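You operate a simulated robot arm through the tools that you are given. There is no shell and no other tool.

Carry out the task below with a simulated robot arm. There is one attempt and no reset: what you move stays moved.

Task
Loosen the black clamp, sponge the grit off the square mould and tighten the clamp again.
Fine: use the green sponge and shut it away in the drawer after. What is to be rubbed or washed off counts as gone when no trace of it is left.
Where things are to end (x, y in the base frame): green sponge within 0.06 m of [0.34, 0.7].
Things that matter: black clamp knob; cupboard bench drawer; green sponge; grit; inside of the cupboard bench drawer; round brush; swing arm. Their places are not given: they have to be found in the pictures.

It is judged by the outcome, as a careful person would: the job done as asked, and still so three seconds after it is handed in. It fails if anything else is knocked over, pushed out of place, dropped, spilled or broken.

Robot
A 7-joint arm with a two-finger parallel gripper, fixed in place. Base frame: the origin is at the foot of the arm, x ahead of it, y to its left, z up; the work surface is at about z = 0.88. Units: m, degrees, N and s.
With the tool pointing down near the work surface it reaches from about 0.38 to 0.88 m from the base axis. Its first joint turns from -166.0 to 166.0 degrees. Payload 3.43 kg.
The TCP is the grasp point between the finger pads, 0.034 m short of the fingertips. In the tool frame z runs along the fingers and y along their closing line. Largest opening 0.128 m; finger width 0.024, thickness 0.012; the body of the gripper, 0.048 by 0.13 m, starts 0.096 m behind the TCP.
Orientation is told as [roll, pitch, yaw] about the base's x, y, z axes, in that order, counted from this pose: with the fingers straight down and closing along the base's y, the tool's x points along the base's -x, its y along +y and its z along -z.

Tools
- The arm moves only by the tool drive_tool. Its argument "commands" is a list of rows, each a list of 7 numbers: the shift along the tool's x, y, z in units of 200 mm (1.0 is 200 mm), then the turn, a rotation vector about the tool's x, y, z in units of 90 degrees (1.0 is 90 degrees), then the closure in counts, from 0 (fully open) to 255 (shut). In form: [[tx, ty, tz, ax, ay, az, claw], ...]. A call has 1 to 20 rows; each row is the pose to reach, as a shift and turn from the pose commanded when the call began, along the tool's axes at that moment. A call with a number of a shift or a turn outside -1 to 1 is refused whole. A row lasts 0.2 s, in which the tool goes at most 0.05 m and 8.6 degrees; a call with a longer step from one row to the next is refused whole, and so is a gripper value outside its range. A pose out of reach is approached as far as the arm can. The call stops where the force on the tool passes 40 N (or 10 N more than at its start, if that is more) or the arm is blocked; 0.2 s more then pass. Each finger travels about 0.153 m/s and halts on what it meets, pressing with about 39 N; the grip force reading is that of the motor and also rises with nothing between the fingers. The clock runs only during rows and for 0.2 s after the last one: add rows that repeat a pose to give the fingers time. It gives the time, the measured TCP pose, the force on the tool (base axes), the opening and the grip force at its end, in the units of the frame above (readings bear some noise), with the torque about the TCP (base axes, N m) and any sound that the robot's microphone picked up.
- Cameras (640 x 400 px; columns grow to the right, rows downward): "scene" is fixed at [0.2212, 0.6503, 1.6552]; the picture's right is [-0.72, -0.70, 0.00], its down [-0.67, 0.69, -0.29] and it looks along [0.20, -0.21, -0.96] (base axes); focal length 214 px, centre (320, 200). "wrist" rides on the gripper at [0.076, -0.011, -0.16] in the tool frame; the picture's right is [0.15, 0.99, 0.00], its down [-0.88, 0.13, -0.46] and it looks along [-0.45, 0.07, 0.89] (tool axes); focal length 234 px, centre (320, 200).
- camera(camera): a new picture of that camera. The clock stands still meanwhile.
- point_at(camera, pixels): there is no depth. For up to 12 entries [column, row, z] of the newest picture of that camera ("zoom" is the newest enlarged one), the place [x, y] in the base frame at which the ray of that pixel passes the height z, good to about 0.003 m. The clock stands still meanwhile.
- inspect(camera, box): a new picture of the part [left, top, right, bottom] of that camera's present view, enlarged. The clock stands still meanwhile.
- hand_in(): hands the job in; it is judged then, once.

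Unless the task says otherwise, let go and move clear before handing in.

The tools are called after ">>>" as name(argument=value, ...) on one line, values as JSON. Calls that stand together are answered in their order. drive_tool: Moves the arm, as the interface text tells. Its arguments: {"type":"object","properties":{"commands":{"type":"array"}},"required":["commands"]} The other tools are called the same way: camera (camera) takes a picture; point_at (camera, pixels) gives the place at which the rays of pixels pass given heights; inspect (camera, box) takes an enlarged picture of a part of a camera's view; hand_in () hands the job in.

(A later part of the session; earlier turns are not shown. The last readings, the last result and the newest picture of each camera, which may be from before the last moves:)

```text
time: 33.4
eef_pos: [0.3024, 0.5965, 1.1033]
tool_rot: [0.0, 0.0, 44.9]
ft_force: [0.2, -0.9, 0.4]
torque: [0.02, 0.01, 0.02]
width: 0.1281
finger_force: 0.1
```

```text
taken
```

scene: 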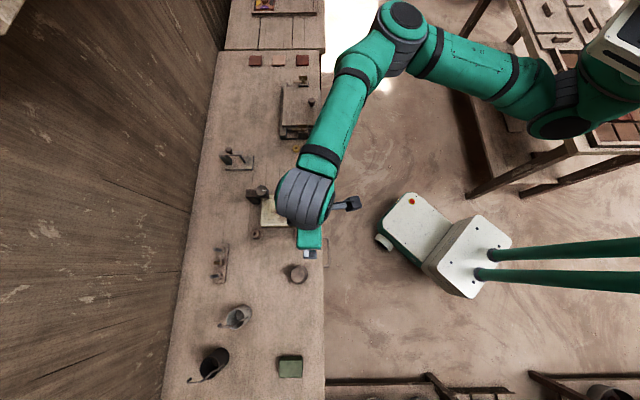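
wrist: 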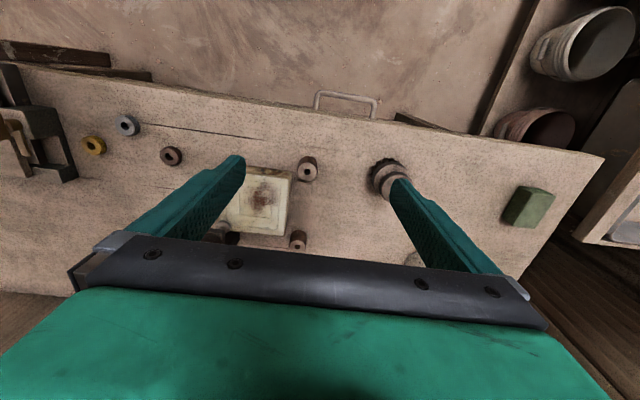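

I'll move in front of the drawer (base side) and lower so the wrist camera sees the handle and drawer front.

>>> drive_tool(commands=[[0.1, 0.04, 0.08, 0, 0, 0, 0], [0.22, 0.09, 0.2, 0, 0, 0, 0], [0.33, 0.137, 0.33, 0, 0, 0, 0], [0.44, 0.18, 0.46, 0, 0, 0, 0], [0.55, 0.23, 0.6, 0, 0, 0, 0], [0.66, 0.274, 0.765, 0, 0, 0, 0], [0.66, 0.274, 0.765, 0, 0, 0, 0]])

>>> camera(camera="wrist")

>>> inspect(camera="scene", box=[280, 220, 370, 290])

```text
time: 35.0
eef_pos: [0.1662, 0.5451, 0.9497]
tool_rot: [0.0, 0.0, 44.9]
ft_force: [0.2, 0.4, -0.8]
torque: [0.02, -0.01, -0.05]
width: 0.1282
finger_force: 0.3
```

```text
taken
```

wrist: 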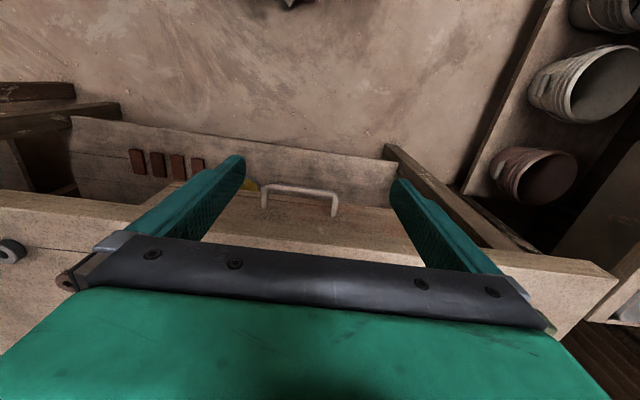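

```text
5.71 times, centred on (325, 255) of scene
```

zoom: 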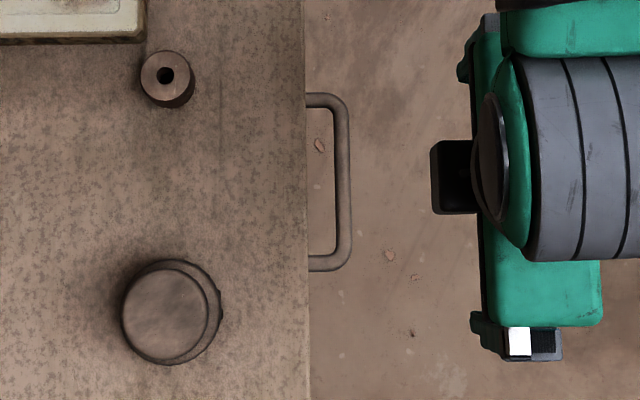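

>>> inspect(camera="wrist", box=[200, 130, 440, 270])

>>> point_at(camera="wrist", pixels=[[302, 190, 0.82], [302, 190, 0.8], [302, 190, 0.78], [302, 190, 0.76], [267, 186, 0.78], [337, 195, 0.78]])

>>> point_at(camera="scene", pixels=[[328.5, 251.5, 0.82], [328.5, 251.5, 0.8], [328.5, 251.5, 0.78], [328.5, 251.5, 0.76], [328, 238, 0.78], [328.5, 266, 0.78]])

```text
2.67 times, centred on (320, 200) of wrist
```

zoom: 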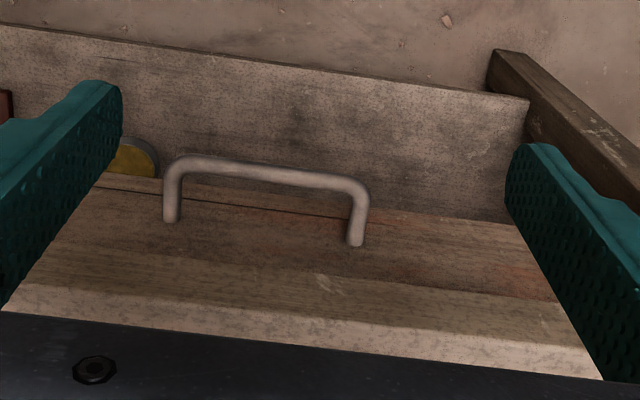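

```text
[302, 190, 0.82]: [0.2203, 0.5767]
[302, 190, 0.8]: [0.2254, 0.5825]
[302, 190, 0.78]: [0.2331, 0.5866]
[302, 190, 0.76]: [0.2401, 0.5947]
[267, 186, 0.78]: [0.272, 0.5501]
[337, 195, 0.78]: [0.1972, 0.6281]
```

```text
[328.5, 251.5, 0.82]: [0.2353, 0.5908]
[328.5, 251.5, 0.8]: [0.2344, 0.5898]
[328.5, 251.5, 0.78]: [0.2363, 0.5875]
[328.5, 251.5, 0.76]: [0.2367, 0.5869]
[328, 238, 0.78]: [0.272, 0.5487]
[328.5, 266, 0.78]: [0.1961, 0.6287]
```

The two views agree on the handle bar: centre (0.2345, 0.589), z≈0.78, with posts ~0.04 m long. I'll turn the tool to yaw −45 so the fingers close along the pull direction.

>>> drive_tool(commands=[[0, 0, -0.1, 0, 0, 0.08, 0], [0, 0, -0.2, 0, 0, 0.17, 0], [0, 0, -0.2, 0, 0, 0.26, 30], [0, 0, -0.2, 0, 0, 0.35, 60], [0, 0, -0.2, 0, 0, 0.44, 100], [0, 0, -0.2, 0, 0, 0.53, 130], [0, 0, -0.2, 0, 0, 0.62, 160], [0, 0, -0.2, 0, 0, 0.71, 170], [0, 0, -0.2, 0, 0, 0.8, 170], [0, 0, -0.2, 0, 0, 0.89, 170], [0, 0, -0.2, 0, 0, 0.98, 170], [0, 0, -0.2, 0, 0, 1.0, 170], [0, 0, -0.2, 0, 0, 1.0, 170]])

>>> camera(camera="wrist")

```text
time: 37.8
eef_pos: [0.1698, 0.5413, 0.9892]
tool_rot: [0.0, 0.0, -45.1]
ft_force: [-1.0, 0.0, -0.8]
torque: [-0.01, -0.01, -0.01]
width: 0.0428
finger_force: 0.0
```

```text
taken
```

wrist: 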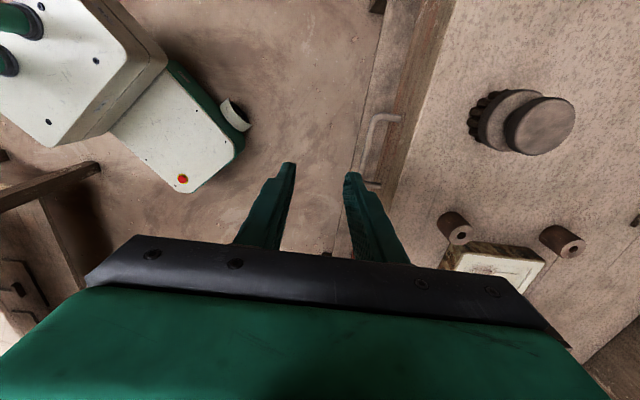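

Handle visible at (380,150). I'll tilt the fingers 30° toward the bench and go to a pre-approach point on the base side of the handle.

>>> drive_tool(commands=[[-0.01, 0.007, 0.09, -0.07, 0, 0, 180], [-0.02, 0.014, 0.18, -0.14, 0, 0, 190], [-0.03, 0.02, 0.27, -0.21, 0, 0, 203], [-0.045, 0.027, 0.36, -0.28, 0, 0, 203], [-0.054, 0.034, 0.459, -0.333, 0, 0, 203], [-0.054, 0.034, 0.459, -0.333, 0, 0, 203]])

>>> camera(camera="wrist")

>>> inspect(camera="wrist", box=[280, 60, 480, 220])

>>> inspect(camera="scene", box=[280, 210, 380, 290])

```text
time: 39.2
eef_pos: [0.1817, 0.5404, 0.8987]
tool_rot: [30.1, 0.0, -45.0]
ft_force: [-0.5, 0.8, -0.4]
torque: [0.03, 0.02, 0.04]
width: 0.0261
finger_force: 0.0
```

```text
taken
```

wrist: 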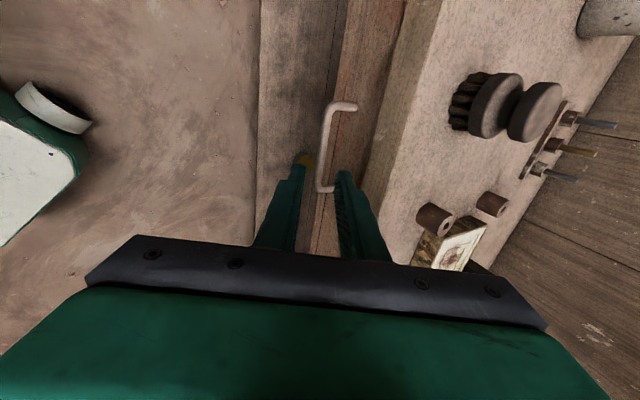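

```text
2.50 times, centred on (380, 140) of wrist
```

zoom: 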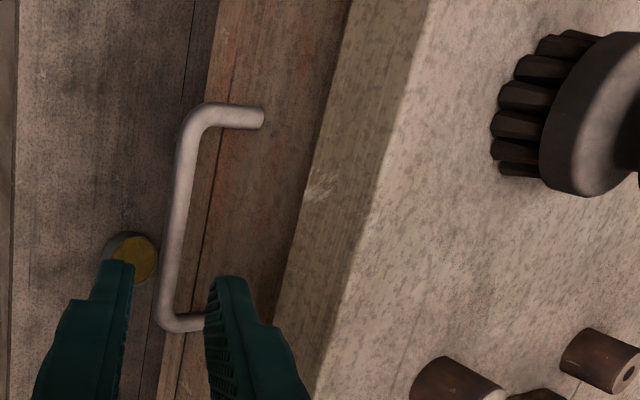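

```text
5.00 times, centred on (330, 250) of scene
```

zoom: 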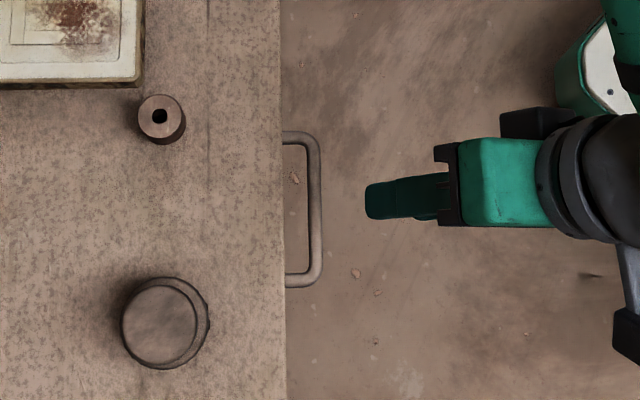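

Fingers are aligned with the bar; the drawer front is recessed enough. Advancing 90 mm along the tool, then looking.

>>> drive_tool(commands=[[0, -0.006, 0.15, 0, 0, 0, 203], [0, -0.006, 0.3, 0, 0, 0, 203], [0, -0.006, 0.42, 0, 0, 0, 203], [0, -0.006, 0.42, 0, 0, 0, 203]])

>>> inspect(camera="wrist", box=[240, 100, 440, 240])

>>> inspect(camera="scene", box=[300, 220, 360, 280])

```text
time: 40.2
eef_pos: [0.2095, 0.569, 0.8224]
tool_rot: [30.0, -0.1, -45.1]
ft_force: [0.3, 0.4, 0.8]
torque: [0.04, -0.04, 0.01]
width: 0.0261
finger_force: 0.0
```

```text
2.86 times, centred on (340, 170) of wrist
```

zoom: 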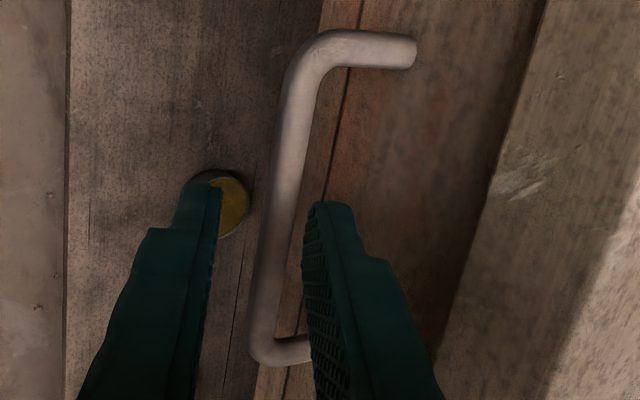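

```text
6.67 times, centred on (330, 250) of scene
```

zoom: 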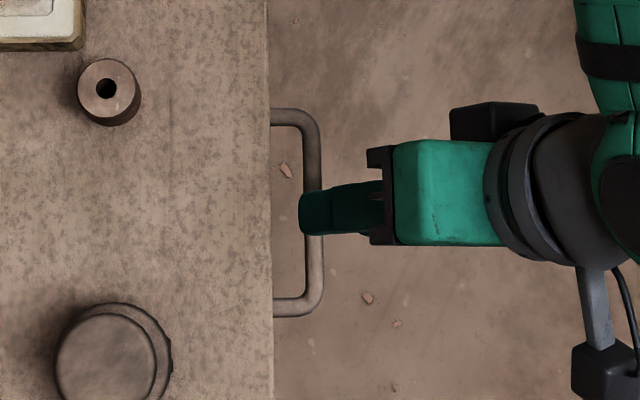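

The bar lies between the fingers; advancing the last 35 mm and closing.

>>> drive_tool(commands=[[0, 0.008, 0.06, 0, 0, 0, 203], [0, 0.008, 0.12, 0, 0, 0, 203], [0, 0.008, 0.172, 0, 0, 0, 203], [0, 0.008, 0.172, 0, 0, 0, 225], [0, 0.008, 0.172, 0, 0, 0, 255], [0, 0.008, 0.172, 0, 0, 0, 255]])

>>> inspect(camera="wrist", box=[240, 100, 440, 240])

```text
time: 41.6
eef_pos: [0.2272, 0.5808, 0.7953]
tool_rot: [30.0, 0.1, -45.1]
ft_force: [1.5, 1.8, 9.7]
torque: [0.42, 0.26, -0.67]
width: 0.0108
finger_force: 44.2
```

```text
2.86 times, centred on (340, 170) of wrist
```

zoom: 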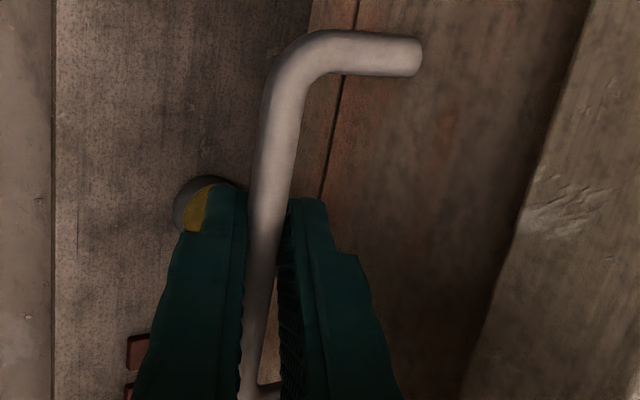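

The bar is gripped (opening 0.0108). Pulling the drawer 60 mm toward the base to test.

>>> drive_tool(commands=[[0.001, -0.043, -0.025, 0, 0, 0, 255], [0.001, -0.087, -0.05, 0, 0, 0, 255], [0.002, -0.13, -0.075, 0, 0, 0, 255], [0.003, -0.173, -0.1, 0, 0, 0, 255], [0.003, -0.217, -0.125, 0, 0, 0, 255], [0.004, -0.26, -0.15, 0, 0, 0, 255]])

>>> camera(camera="scene")

```text
time: 43.1
eef_pos: [0.1834, 0.5396, 0.7962]
tool_rot: [30.3, 0.1, -45.3]
ft_force: [3.7, -5.6, 5.3]
torque: [0.56, 0.48, -0.3]
width: 0.0108
finger_force: 44.1
stopped in row 6: the force on the tool passed its limit at 41 N (the readings are from after the stop); the commanded pose is now the measured one
```

```text
taken
```

scene: 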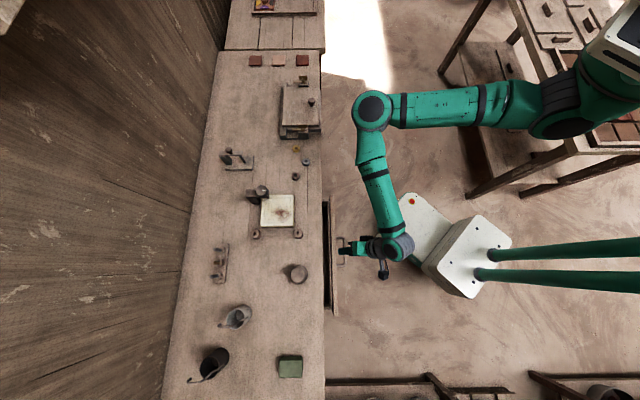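

The drawer opened about 60 mm with a brief force peak of 41 N. Continuing more slowly.

>>> drive_tool(commands=[[0, -0.02, -0.0115, 0, 0, 0, 255], [0.001, -0.045, -0.026, 0, 0, 0, 255], [0.001, -0.07, -0.04, 0, 0, 0, 255], [0.002, -0.095, -0.055, 0, 0, 0, 255], [0.002, -0.12, -0.069, 0, 0, 0, 255], [0.002, -0.145, -0.084, 0, 0, 0, 255], [0.003, -0.17, -0.098, 0, 0, 0, 255], [0.003, -0.195, -0.1125, 0, 0, 0, 255], [0.003, -0.22, -0.127, 0, 0, 0, 255]])

>>> camera(camera="scene")

```text
time: 44.9
eef_pos: [0.1546, 0.5087, 0.7963]
tool_rot: [30.2, -0.2, -45.3]
ft_force: [5.8, -8.2, 6.4]
torque: [0.39, 0.37, -0.29]
width: 0.0106
finger_force: 43.6
stopped in row 8: the force on the tool passed its limit at 41 N (the readings are from after the stop); the commanded pose is now the measured one
```

```text
taken
```

scene: 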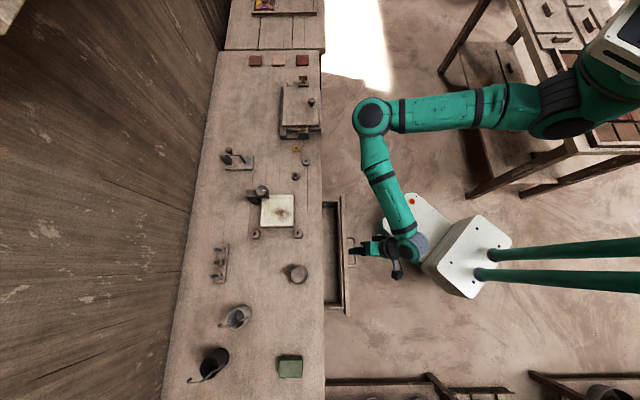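

Now open about 100 mm. I'll release and regrip to relieve side strain (≈10 N), then keep pulling straight.

>>> drive_tool(commands=[[0, 0, 0, 0, 0, 0, 220], [0, 0, 0, 0, 0, 0, 220], [0, 0, 0, 0, 0, 0, 255], [0, 0, 0, 0, 0, 0, 255], [0, -0.02, -0.0115, 0, 0, 0, 255], [0, -0.045, -0.026, 0, 0, 0, 255], [0, -0.07, -0.04, 0, 0, 0, 255], [0, -0.095, -0.055, 0, 0, 0, 255], [0, -0.12, -0.069, 0, 0, 0, 255], [0, -0.145, -0.084, 0, 0, 0, 255], [0, -0.17, -0.098, 0, 0, 0, 255], [0, -0.195, -0.1125, 0, 0, 0, 255], [0, -0.22, -0.127, 0, 0, 0, 255]])

>>> camera(camera="scene")

```text
time: 47.7
eef_pos: [0.1183, 0.4736, 0.795]
tool_rot: [30.4, -0.1, -45.3]
ft_force: [-1.2, 4.3, 36.3]
torque: [0.76, 0.33, -0.23]
width: 0.0107
finger_force: 44.3
```

```text
taken
```

scene: 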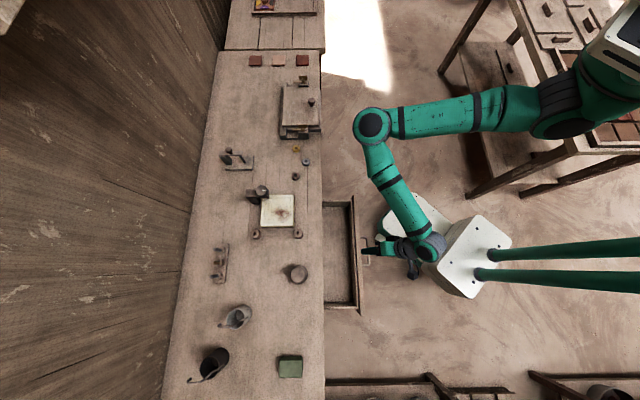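

Drawer open ~153 mm with the interior visible. Relieve the vertical strain (36 N) by regripping, then pull another 40 mm.

>>> drive_tool(commands=[[0, 0, 0, 0, 0, 0, 220], [0, 0, 0, 0, 0, 0, 220], [0, 0, 0, 0, 0, 0, 220]])

>>> inspect(camera="wrist", box=[240, 60, 480, 240])

```text
time: 48.5
eef_pos: [0.1179, 0.4756, 0.7938]
tool_rot: [30.3, -0.2, -45.3]
ft_force: [-0.1, 0.0, 0.5]
torque: [-0.02, 0.0, 0.01]
width: 0.0174
finger_force: 0.1
```

```text
2.22 times, centred on (360, 150) of wrist
```

zoom: 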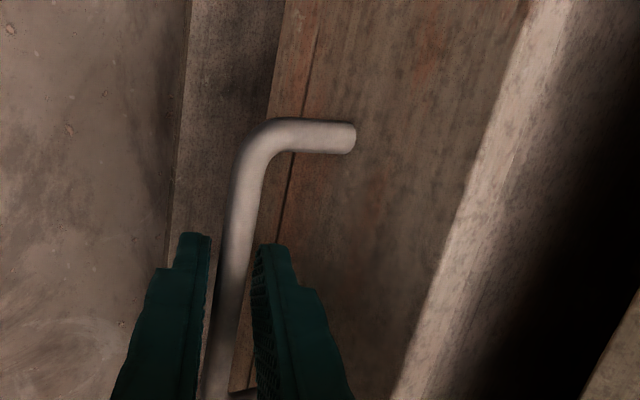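

Strain cleared. Regrip with a tiny lift and pull a further 40 mm.

>>> drive_tool(commands=[[0, 0.003, -0.005, 0, 0, 0, 255], [0, 0.003, -0.005, 0, 0, 0, 255], [0, -0.02, -0.0165, 0, 0, 0, 255], [0, -0.042, -0.031, 0, 0, 0, 255], [0, -0.065, -0.045, 0, 0, 0, 255], [0, -0.09, -0.06, 0, 0, 0, 255], [0, -0.115, -0.075, 0, 0, 0, 255], [0, -0.14, -0.089, 0, 0, 0, 255], [0, -0.17, -0.105, 0, 0, 0, 255]])

>>> camera(camera="scene")

```text
time: 49.7
eef_pos: [0.107, 0.4641, 0.7947]
tool_rot: [30.2, -0.2, -45.4]
ft_force: [-3.5, 4.5, -4.7]
torque: [-0.19, -0.16, -1.02]
width: 0.0105
finger_force: 44.0
stopped in row 5: the force on the tool passed its limit at 41 N (the readings are from after the stop); the commanded pose is now the measured one
```

```text
taken
```

scene: 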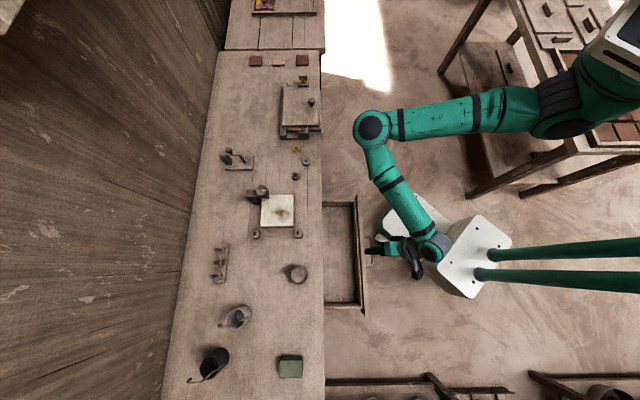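

Open ~168 mm, apparently the end of travel. Release the handle and back out along the tool axis.

>>> drive_tool(commands=[[0, 0, 0, 0, 0, 0, 215], [0, 0, 0, 0, 0, 0, 200], [0, 0, -0.1, 0, 0, 0, 200], [0, 0, -0.25, 0, 0, 0, 200], [0, 0, -0.4, 0, 0, 0, 150], [0, 0.05, -0.6, 0, 0, 0, 100], [0, 0.15, -0.8, 0, 0, 0, 100], [0, 0.15, -0.8, 0, 0, 0, 100]])

>>> camera(camera="wrist")

>>> camera(camera="scene")

>>> inspect(camera="scene", box=[300, 180, 400, 330])

```text
time: 51.5
eef_pos: [0.0654, 0.4228, 0.9484]
tool_rot: [30.1, -0.3, -45.3]
ft_force: [0.1, 1.0, -0.3]
torque: [0.02, 0.02, -0.01]
width: 0.0778
finger_force: 0.1
```

```text
taken
```

wrist: 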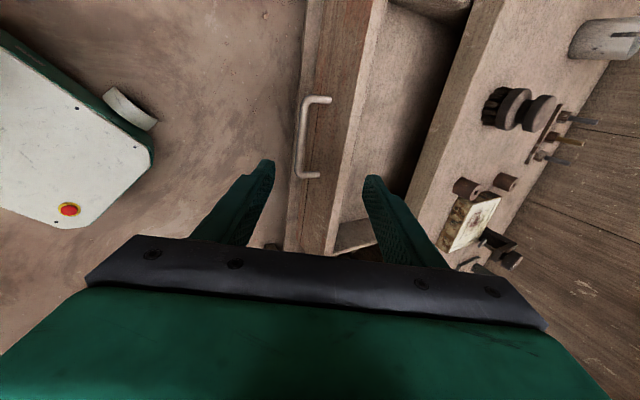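

```text
taken
```

scene: 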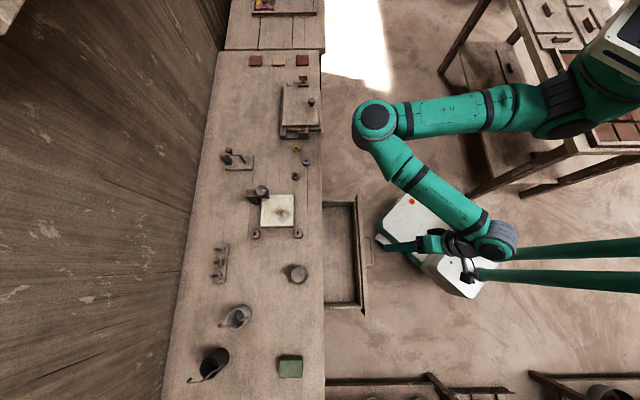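

```text
2.67 times, centred on (350, 255) of scene
```

zoom: 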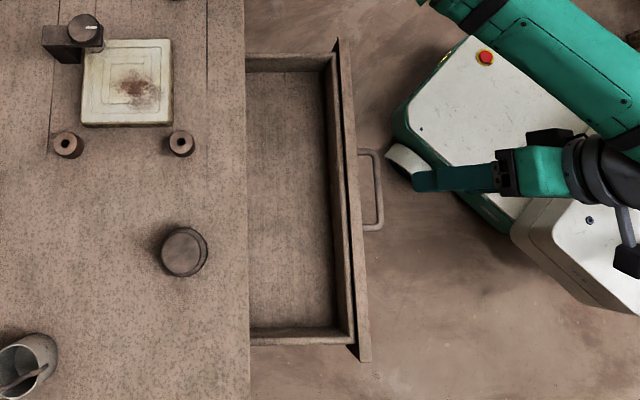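

Drawer is fully open and empty inside. Now I'll raise the tool and return it to vertical on the way to the sponge.

>>> drive_tool(commands=[[0, 0.08, -0.14, 0.05, 0, 0, 60], [0, 0.16, -0.28, 0.11, 0, 0, 0], [0, 0.24, -0.42, 0.17, 0, 0, 0], [0, 0.33, -0.57, 0.23, 0, 0, 0], [0, 0.42, -0.72, 0.29, 0, 0, 0], [0, 0.5, -0.866, 0.335, 0, 0, 0], [0, 0.5, -0.866, 0.335, 0, 0, 0]])

```text
time: 53.1
eef_pos: [0.0687, 0.4254, 1.1486]
tool_rot: [-0.1, -0.2, -45.3]
ft_force: [0.1, -0.4, 0.6]
torque: [0.0, 0.01, -0.01]
width: 0.1281
finger_force: 0.1
```

Turn to yaw 45 while travelling toward the sponge at height.

>>> drive_tool(commands=[[0.06, 0.06, 0, 0, 0, -0.08, 0], [0.12, 0.12, 0, 0, 0, -0.17, 0], [0.18, 0.18, 0, 0, 0, -0.26, 0], [0.24, 0.24, 0, 0, 0, -0.35, 0], [0.3, 0.3, 0, 0, 0, -0.44, 0], [0.36, 0.36, 0, 0, 0, -0.53, 0], [0.42, 0.42, 0, 0, 0, -0.62, 0], [0.48, 0.48, 0, 0, 0, -0.71, 0], [0.54, 0.54, 0, 0, 0, -0.8, 0], [0.6, 0.6, 0, 0, 0, -0.89, 0], [0.66, 0.66, 0, 0, 0, -0.98, 0], [0.66, 0.66, 0, 0, 0, -1.0, 0], [0.66, 0.66, 0, 0, 0, -1.0, 0]])

>>> camera(camera="wrist")

```text
time: 55.9
eef_pos: [0.0687, 0.614, 1.1472]
tool_rot: [-0.3, 0.1, 44.7]
ft_force: [-0.1, -0.1, 0.3]
torque: [0.01, 0.0, -0.05]
width: 0.1277
finger_force: 0.0
```

```text
taken
```

wrist: 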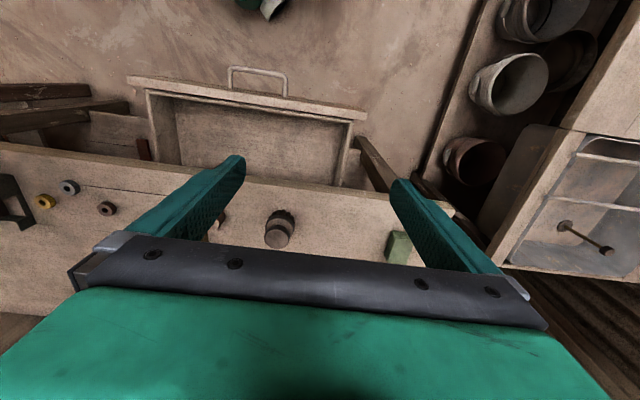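

Drawer interior nicely visible (row 100–180). Continue to in front of the sponge, adding a 20° outward tilt.

>>> drive_tool(commands=[[-0.08, 0.085, 0.03, 0, -0.02, 0, 0], [-0.16, 0.17, 0.07, 0, -0.05, 0, 0], [-0.24, 0.25, 0.11, 0, -0.08, 0, 0], [-0.33, 0.34, 0.15, 0, -0.11, 0, 0], [-0.42, 0.42, 0.19, 0, -0.14, 0, 0], [-0.5, 0.51, 0.23, 0, -0.17, 0, 0], [-0.58, 0.59, 0.27, 0, -0.2, 0, 0], [-0.668, 0.675, 0.3, 0, -0.222, 0, 0], [-0.668, 0.675, 0.3, 0, -0.222, 0, 0]])

>>> camera(camera="wrist")

>>> camera(camera="scene")

```text
time: 57.9
eef_pos: [0.0676, 0.8025, 1.0868]
tool_rot: [-0.4, -20.1, 44.7]
ft_force: [0.5, 0.5, 0.6]
torque: [-0.01, -0.01, -0.04]
width: 0.128
finger_force: 0.1
```

```text
taken
```

wrist: 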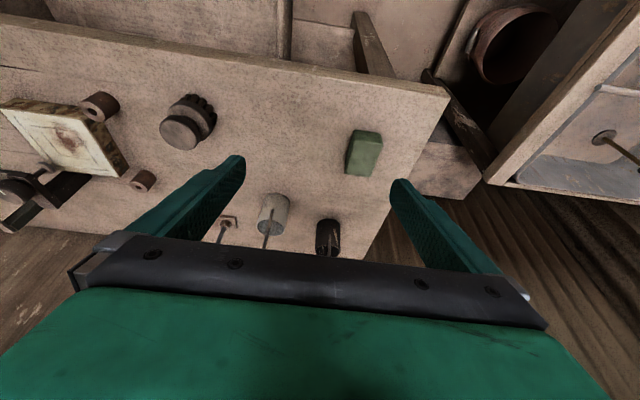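

```text
taken
```

scene: 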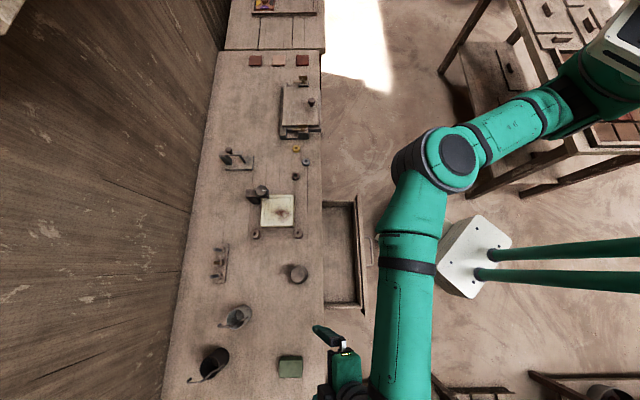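

>>> inspect(camera="wrist", box=[310, 100, 430, 200])

>>> point_at(camera="wrist", pixels=[[347, 175, 0.88], [371, 177, 0.88], [356, 131, 0.91], [382, 134, 0.91], [377, 153, 0.91], [350, 150, 0.91]])

```text
4.00 times, centred on (370, 150) of wrist
```

zoom: 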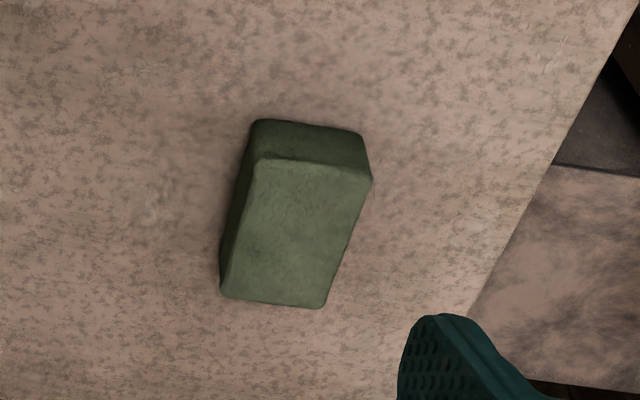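

```text
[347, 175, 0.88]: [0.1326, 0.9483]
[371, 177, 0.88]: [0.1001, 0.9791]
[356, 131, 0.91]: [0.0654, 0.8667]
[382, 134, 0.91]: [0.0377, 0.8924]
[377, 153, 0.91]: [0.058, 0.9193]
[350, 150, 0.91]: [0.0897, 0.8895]
```

>>> point_at(camera="wrist", pixels=[[353.5, 130.5, 0.88], [380, 133.5, 0.88], [353.75, 140, 0.91], [382.5, 144.5, 0.91], [371.25, 176.5, 0.91], [345.5, 173.5, 0.91], [353.75, 140, 0.92], [382.5, 144.5, 0.92], [371.25, 176.5, 0.92], [345.5, 173.5, 0.92], [345.3, 170, 0.88]])

>>> inspect(camera="scene", box=[265, 340, 325, 390])

>>> point_at(camera="zoom", pixels=[[200, 160, 0.91], [375, 160, 0.91], [377, 302, 0.91], [192, 302, 0.91], [205, 128, 0.88], [375, 126, 0.88], [200, 160, 0.92], [375, 160, 0.92], [377, 302, 0.92], [192, 302, 0.92]])

```text
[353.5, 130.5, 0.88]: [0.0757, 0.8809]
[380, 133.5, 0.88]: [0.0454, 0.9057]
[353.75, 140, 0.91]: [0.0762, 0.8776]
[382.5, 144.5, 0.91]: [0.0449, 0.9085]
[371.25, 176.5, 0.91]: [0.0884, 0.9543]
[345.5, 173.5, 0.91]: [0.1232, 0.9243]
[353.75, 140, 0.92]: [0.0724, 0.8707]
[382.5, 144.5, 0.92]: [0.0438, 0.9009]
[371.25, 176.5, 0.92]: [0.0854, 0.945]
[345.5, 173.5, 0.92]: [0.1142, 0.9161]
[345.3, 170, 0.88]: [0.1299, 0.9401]
```

```text
8.00 times, centred on (295, 365) of scene
```

zoom: 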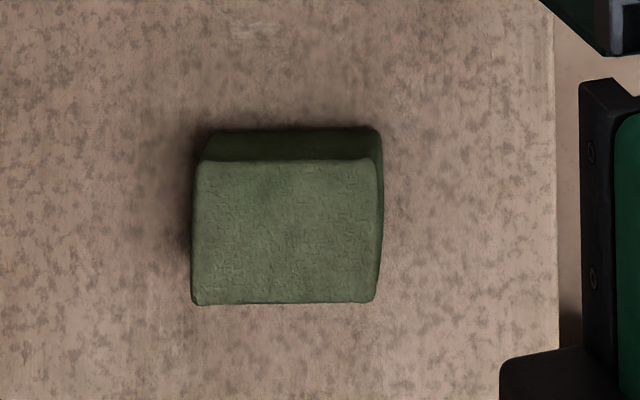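

```text
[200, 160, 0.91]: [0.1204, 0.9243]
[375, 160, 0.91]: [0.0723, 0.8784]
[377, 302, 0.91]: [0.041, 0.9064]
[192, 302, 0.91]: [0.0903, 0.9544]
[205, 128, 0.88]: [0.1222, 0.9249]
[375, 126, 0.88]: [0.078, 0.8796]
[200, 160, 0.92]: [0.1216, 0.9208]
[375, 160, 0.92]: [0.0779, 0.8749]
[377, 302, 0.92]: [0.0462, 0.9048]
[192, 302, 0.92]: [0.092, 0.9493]
```

Both views agree: sponge centre (0.082, 0.916), top z 0.91, about 0.065 × 0.043 × 0.03 m, long side away from me. Approach to 70 mm above along the tilted tool axis.

>>> drive_tool(commands=[[-0.02, 0.07, 0.11, 0, 0, 0, 40], [-0.04, 0.14, 0.22, 0, 0, 0, 80], [-0.06, 0.21, 0.33, 0, 0, 0, 85], [-0.08, 0.28, 0.45, 0, 0, 0, 85], [-0.1015, 0.3525, 0.564, 0, 0, 0, 85], [-0.1015, 0.3525, 0.564, 0, 0, 0, 85]])

>>> camera(camera="wrist")

>>> inspect(camera="wrist", box=[230, 100, 430, 240])

```text
time: 59.3
eef_pos: [0.0623, 0.8811, 0.9897]
tool_rot: [-0.3, -20.0, 44.9]
ft_force: [0.6, 0.5, 0.0]
torque: [0.04, -0.01, -0.01]
width: 0.0854
finger_force: 0.0
out of reach, approached as far as the arm can: row 5, 6
```

```text
taken
```

wrist: 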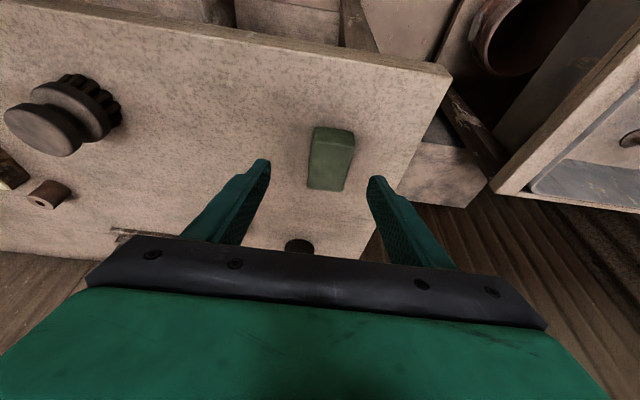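

```text
2.86 times, centred on (330, 170) of wrist
```

zoom: 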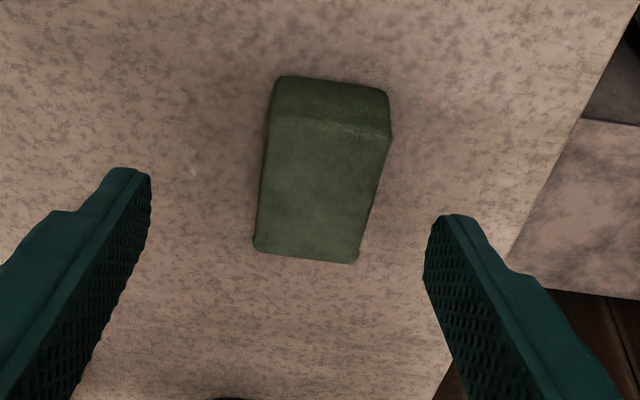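

That pose was 12 mm short of reach, so I'll tilt further to 35° and approach to 50 mm above along the new axis.

>>> drive_tool(commands=[[0.02, 0.013, 0.01, 0, -0.05, 0, 85], [0.04, 0.027, 0.03, 0, -0.1, 0, 85], [0.055, 0.04, 0.07, 0, -0.14, 0, 85], [0.066, 0.054, 0.124, 0, -0.167, 0, 85], [0.066, 0.054, 0.124, 0, -0.167, 0, 85]])

>>> inspect(camera="wrist", box=[230, 100, 430, 240])

>>> inspect(camera="scene", box=[230, 330, 350, 400])

```text
time: 60.5
eef_pos: [0.0523, 0.8855, 0.9622]
tool_rot: [-0.3, -35.0, 45.0]
ft_force: [1.2, 0.4, -0.3]
torque: [0.04, 0.0, 0.0]
width: 0.085
finger_force: 0.1
```

```text
2.86 times, centred on (330, 170) of wrist
```

zoom: 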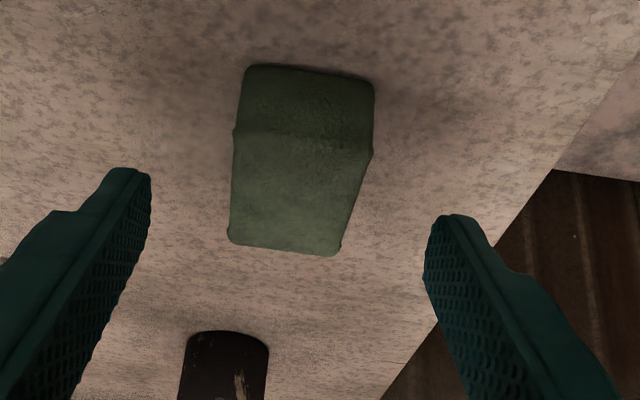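

```text
5.33 times, centred on (290, 365) of scene
```

zoom: 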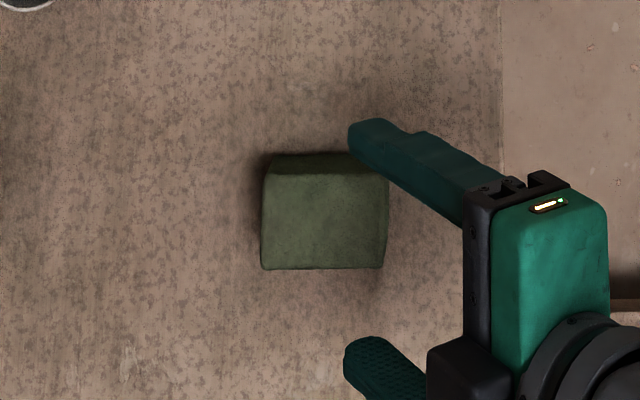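

Aligned. Descend 50 mm along the tool axis to straddle the sponge.

>>> drive_tool(commands=[[0, 0.005, 0.08, 0, 0, 0, 85], [0, 0.008, 0.16, 0, 0, 0, 85], [0, 0.008, 0.21, 0, 0, 0, 85], [0, 0.008, 0.25, 0, 0, 0, 85], [0, 0.008, 0.25, 0, 0, 0, 85]])

>>> inspect(camera="wrist", box=[230, 100, 430, 240])

>>> inspect(camera="scene", box=[230, 330, 350, 400])

```text
time: 61.7
eef_pos: [0.0715, 0.9078, 0.9219]
tool_rot: [-0.3, -35.0, 44.9]
ft_force: [0.1, -0.5, -0.8]
torque: [0.02, -0.02, -0.01]
width: 0.0854
finger_force: 0.0
```

```text
2.86 times, centred on (330, 170) of wrist
```

zoom: 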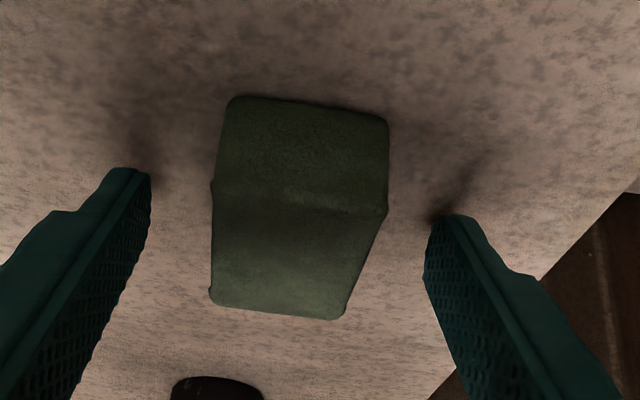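

```text
5.33 times, centred on (290, 365) of scene
```

zoom: 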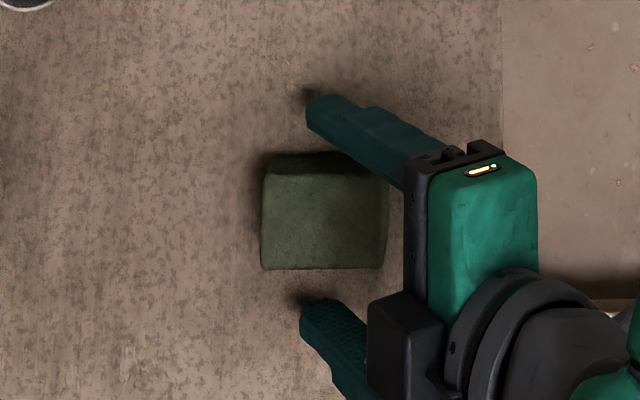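

Fingers straddle the sponge, tips just clear of the bench. Closing.

>>> drive_tool(commands=[[0, 0, 0, 0, 0, 0, 130], [0, 0, 0, 0, 0, 0, 170], [0, 0, 0, 0, 0, 0, 200], [0, 0, 0, 0, 0, 0, 220], [0, 0, 0, 0, 0, 0, 220]])

>>> inspect(camera="wrist", box=[230, 100, 430, 240])

```text
time: 62.9
eef_pos: [0.0711, 0.9068, 0.9219]
tool_rot: [-0.3, -34.9, 45.0]
ft_force: [-0.7, -0.1, -0.8]
torque: [-0.03, 0.01, 0.01]
width: 0.0446
finger_force: 38.9
```

```text
2.86 times, centred on (330, 170) of wrist
```

zoom: 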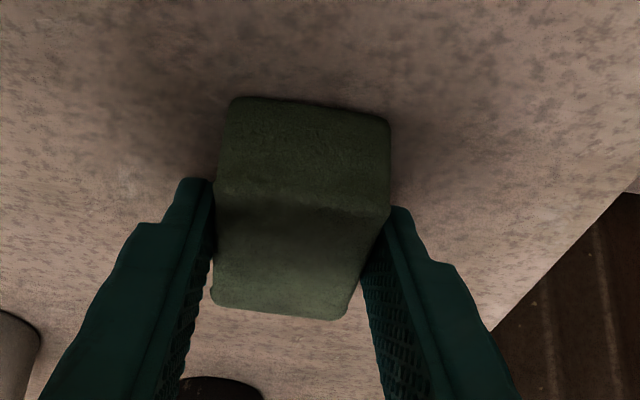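

Sponge gripped (0.0446 m, 39 N). Lift and draw back.

>>> drive_tool(commands=[[-0.04, 0, -0.06, 0, 0, 0, 220], [-0.086, 0, -0.123, 0, 0, 0, 220], [-0.086, -0.05, -0.25, 0, 0, 0, 220], [-0.086, -0.1, -0.38, 0, 0, 0, 220], [-0.086, -0.15, -0.51, 0, 0, 0, 220], [-0.085, -0.2, -0.64, 0, 0, 0, 220], [-0.084, -0.25, -0.77, 0, 0, 0, 220], [-0.083, -0.304, -0.907, 0, 0, 0, 220], [-0.083, -0.304, -0.907, 0, 0, 0, 220]])

>>> camera(camera="wrist")

>>> camera(camera="scene")

```text
time: 64.9
eef_pos: [0.0527, 0.8023, 1.0772]
tool_rot: [-0.3, -35.0, 44.9]
ft_force: [1.0, -0.8, -0.1]
torque: [-0.01, 0.02, 0.01]
width: 0.0446
finger_force: 39.1
```

```text
taken
```

wrist: 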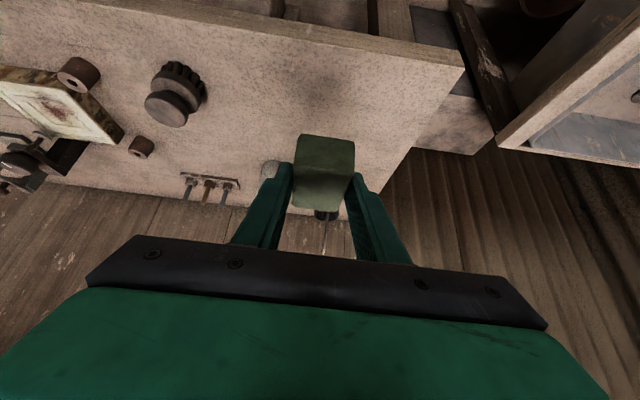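

```text
taken
```

scene: 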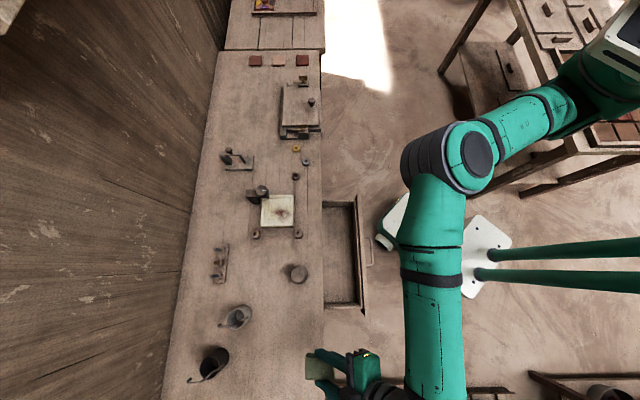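

Sponge is securely held. Travel at constant height to above the mould in three equal legs.

>>> drive_tool(commands=[[-0.038, -0.136, 0.027, 0, 0, 0, 220], [-0.076, -0.272, 0.053, 0, 0, 0, 220], [-0.114, -0.408, 0.08, 0, 0, 0, 220], [-0.152, -0.544, 0.106, 0, 0, 0, 220], [-0.19, -0.68, 0.133, 0, 0, 0, 220]])

>>> drive_tool(commands=[[-0.038, -0.136, 0.027, 0, 0, 0, 220], [-0.076, -0.272, 0.053, 0, 0, 0, 220], [-0.114, -0.408, 0.08, 0, 0, 0, 220], [-0.152, -0.544, 0.106, 0, 0, 0, 220], [-0.19, -0.68, 0.133, 0, 0, 0, 220]])

>>> drive_tool(commands=[[-0.038, -0.136, 0.027, 0, 0, 0, 220], [-0.076, -0.272, 0.053, 0, 0, 0, 220], [-0.114, -0.408, 0.08, 0, 0, 0, 220], [-0.152, -0.544, 0.106, 0, 0, 0, 220], [-0.19, -0.68, 0.133, 0, 0, 0, 220], [-0.19, -0.68, 0.133, 0, 0, 0, 220]])

>>> camera(camera="wrist")

>>> inspect(camera="scene", box=[235, 165, 335, 245])

```text
time: 66.1
eef_pos: [0.1785, 0.7375, 1.0796]
tool_rot: [-0.3, -35.0, 44.9]
ft_force: [0.4, 0.0, 0.0]
torque: [-0.05, -0.02, -0.01]
width: 0.0442
finger_force: 38.7
```

```text
time: 67.3
eef_pos: [0.3066, 0.6729, 1.081]
tool_rot: [-0.3, -35.0, 45.1]
ft_force: [0.1, 0.7, -0.5]
torque: [-0.02, -0.05, -0.06]
width: 0.0446
finger_force: 38.8
```

```text
time: 68.7
eef_pos: [0.4397, 0.6097, 1.0816]
tool_rot: [-0.3, -35.0, 44.8]
ft_force: [0.8, -0.6, -0.2]
torque: [-0.02, 0.0, 0.0]
width: 0.0442
finger_force: 39.2
```

```text
taken
```

wrist: 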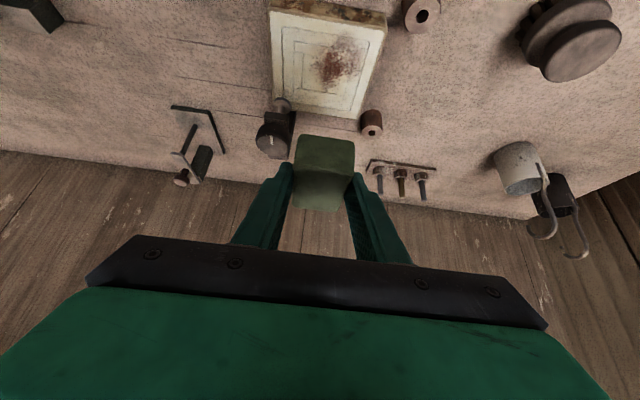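

```text
5.00 times, centred on (285, 205) of scene
```

zoom: 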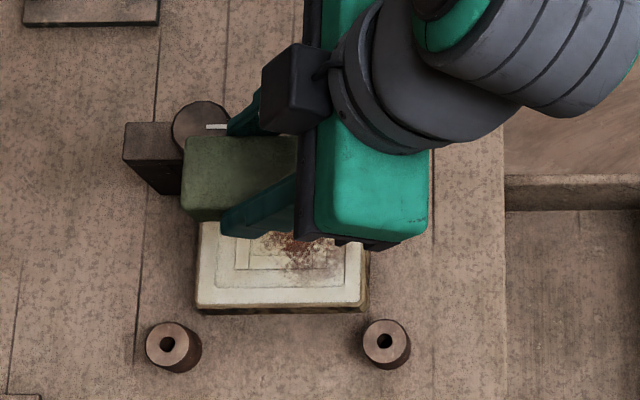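

Now hovering; I'll determine the mould's height and the grit's extent from both views.

>>> inspect(camera="wrist", box=[250, 0, 410, 130])

>>> point_at(camera="zoom", pixels=[[90, 45, 0.9], [452, 82, 0.9], [375, 360, 0.9], [90, 45, 0.91], [452, 82, 0.91], [375, 360, 0.91], [300, 200, 0.905], [230, 200, 0.905], [390, 150, 0.905], [300, 270, 0.905], [330, 110, 0.905]])

```text
3.08 times, centred on (330, 65) of wrist
```

zoom: 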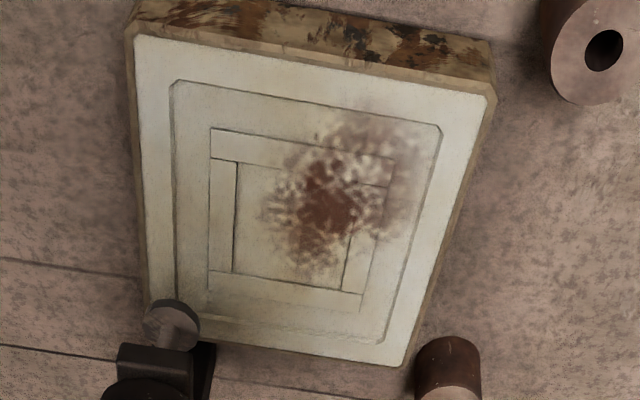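

```text
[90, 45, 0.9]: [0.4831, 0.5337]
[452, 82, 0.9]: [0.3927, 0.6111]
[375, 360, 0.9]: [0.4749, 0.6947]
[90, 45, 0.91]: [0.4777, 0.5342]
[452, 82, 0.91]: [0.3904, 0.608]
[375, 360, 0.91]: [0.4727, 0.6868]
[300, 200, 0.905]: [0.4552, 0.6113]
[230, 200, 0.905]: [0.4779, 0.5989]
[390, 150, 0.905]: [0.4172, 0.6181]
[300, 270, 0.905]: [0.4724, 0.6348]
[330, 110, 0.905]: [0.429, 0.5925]
```

>>> point_at(camera="zoom", pixels=[[135, 35, 0.9], [490, 97, 0.9], [405, 365, 0.9], [135, 35, 0.92], [490, 97, 0.92], [405, 365, 0.92], [270, 200, 0.905], [425, 130, 0.905], [400, 230, 0.905], [310, 280, 0.905], [320, 130, 0.905], [325, 205, 0.905]])

>>> point_at(camera="scene", pixels=[[294, 194.6, 0.9], [294.3, 226.1, 0.9], [260.5, 226.1, 0.9], [294, 194.6, 0.92], [294.3, 226.1, 0.92], [260.5, 226.1, 0.92]])

```text
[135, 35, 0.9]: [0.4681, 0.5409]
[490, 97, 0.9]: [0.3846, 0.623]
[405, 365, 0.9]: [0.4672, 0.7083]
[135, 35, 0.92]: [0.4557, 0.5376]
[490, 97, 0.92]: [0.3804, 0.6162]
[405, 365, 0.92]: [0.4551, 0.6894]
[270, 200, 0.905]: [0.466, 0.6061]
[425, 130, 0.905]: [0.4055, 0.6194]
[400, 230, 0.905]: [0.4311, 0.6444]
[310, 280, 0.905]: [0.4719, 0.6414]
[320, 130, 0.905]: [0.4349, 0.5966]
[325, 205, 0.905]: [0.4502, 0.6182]
```

```text
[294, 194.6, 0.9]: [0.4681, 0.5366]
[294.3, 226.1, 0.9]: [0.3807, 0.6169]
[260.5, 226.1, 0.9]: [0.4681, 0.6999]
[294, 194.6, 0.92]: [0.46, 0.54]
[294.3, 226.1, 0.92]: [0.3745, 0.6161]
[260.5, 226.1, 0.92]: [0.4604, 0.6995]
```

Grit spans roughly n 0.715–0.79 along depth and ±0.03 across; mould top ≈0.907. Lower the sponge to ~15 mm above the mould.

>>> drive_tool(commands=[[0.07, 0.025, 0.1, 0, 0, 0, 220], [0.14, 0.025, 0.2, 0, 0, 0, 220], [0.21, 0.025, 0.3, 0, 0, 0, 220], [0.28, 0.025, 0.4, 0, 0, 0, 220], [0.335, 0.025, 0.4775, 0, 0, 0, 220], [0.335, 0.025, 0.4775, 0, 0, 0, 220]])

>>> camera(camera="wrist")

>>> inspect(camera="scene", box=[235, 165, 335, 245])

>>> point_at(camera="scene", pixels=[[266.6, 198.1, 0.915]])

```text
time: 70.1
eef_pos: [0.4325, 0.6135, 0.9639]
tool_rot: [-0.3, -35.0, 44.9]
ft_force: [0.0, -0.3, -0.1]
torque: [-0.02, -0.04, 0.02]
width: 0.0447
finger_force: 39.1
```

```text
taken
```

wrist: 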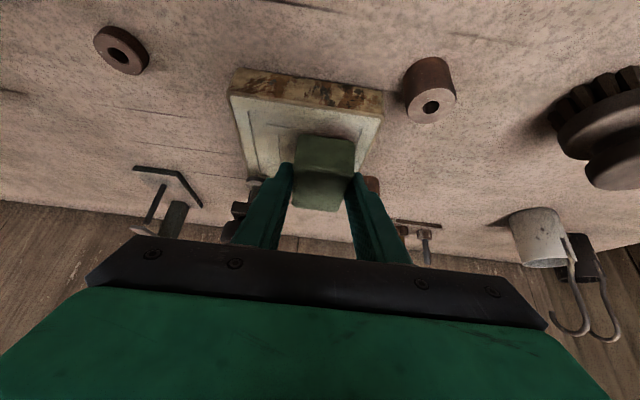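

```text
5.00 times, centred on (285, 205) of scene
```

zoom: 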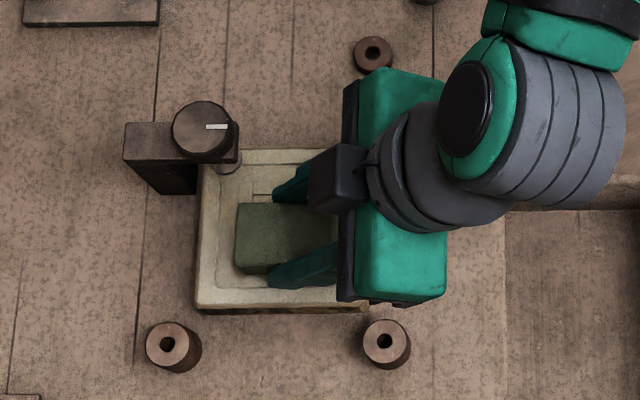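

```text
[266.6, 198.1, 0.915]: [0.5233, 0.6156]
```

Clamp pad is right under the knob, well clear of the sponge. Lower gently 13 mm and check contact force.

>>> drive_tool(commands=[[0.0172, 0, 0.0246, 0, 0, 0, 220], [0.0287, 0, 0.041, 0, 0, 0, 220], [0.0345, 0, 0.049, 0, 0, 0, 220], [0.0373, 0, 0.0533, 0, 0, 0, 220], [0.0373, 0, 0.0533, 0, 0, 0, 220]])

```text
time: 71.3
eef_pos: [0.4335, 0.6119, 0.9512]
tool_rot: [-0.4, -35.1, 44.8]
ft_force: [-0.6, -1.0, 7.4]
torque: [0.1, 0.06, -0.01]
width: 0.0445
finger_force: 38.7
```

Contact at 7 N. First a gentle test rub along depth, then check that the mould hasn't moved.

>>> drive_tool(commands=[[-0.041, 0, 0.0287, 0, 0, 0, 220], [-0.075, 0, 0.053, 0, 0, 0, 220], [-0.02, 0, 0.0144, 0, 0, 0, 220], [0.041, 0, -0.0287, 0, 0, 0, 220], [0.082, 0, -0.0574, 0, 0, 0, 220], [0.041, 0, -0.0287, 0, 0, 0, 220], [0, 0, 0, 0, 0, 0, 220]])

>>> inspect(camera="scene", box=[235, 165, 335, 245])

>>> inspect(camera="wrist", box=[220, 50, 420, 220])

```text
time: 72.9
eef_pos: [0.4307, 0.6101, 0.9509]
tool_rot: [-0.2, -35.1, 44.9]
ft_force: [-7.5, -7.3, 13.7]
torque: [-0.11, 0.18, 0.07]
width: 0.0448
finger_force: 38.8
```

```text
5.00 times, centred on (285, 205) of scene
```

zoom: 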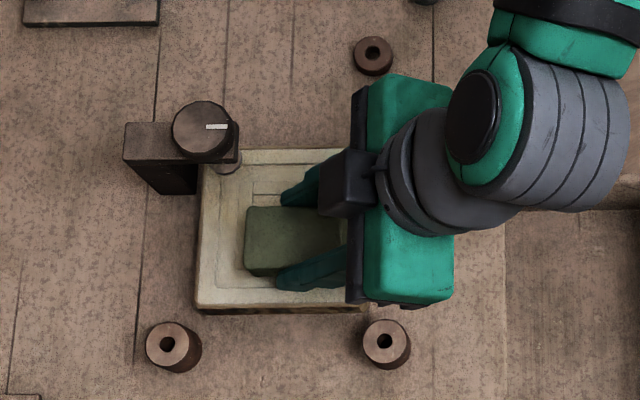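

```text
2.35 times, centred on (320, 135) of wrist
```

zoom: 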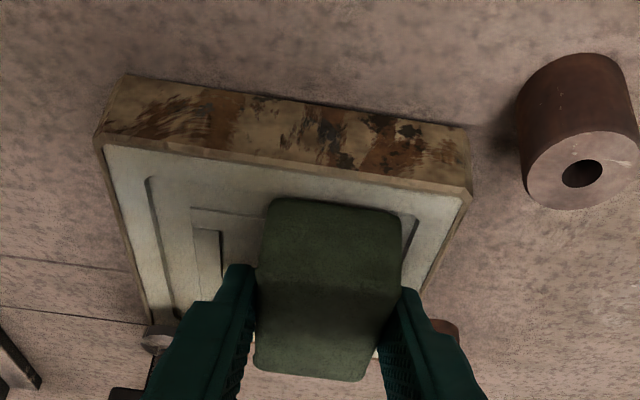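

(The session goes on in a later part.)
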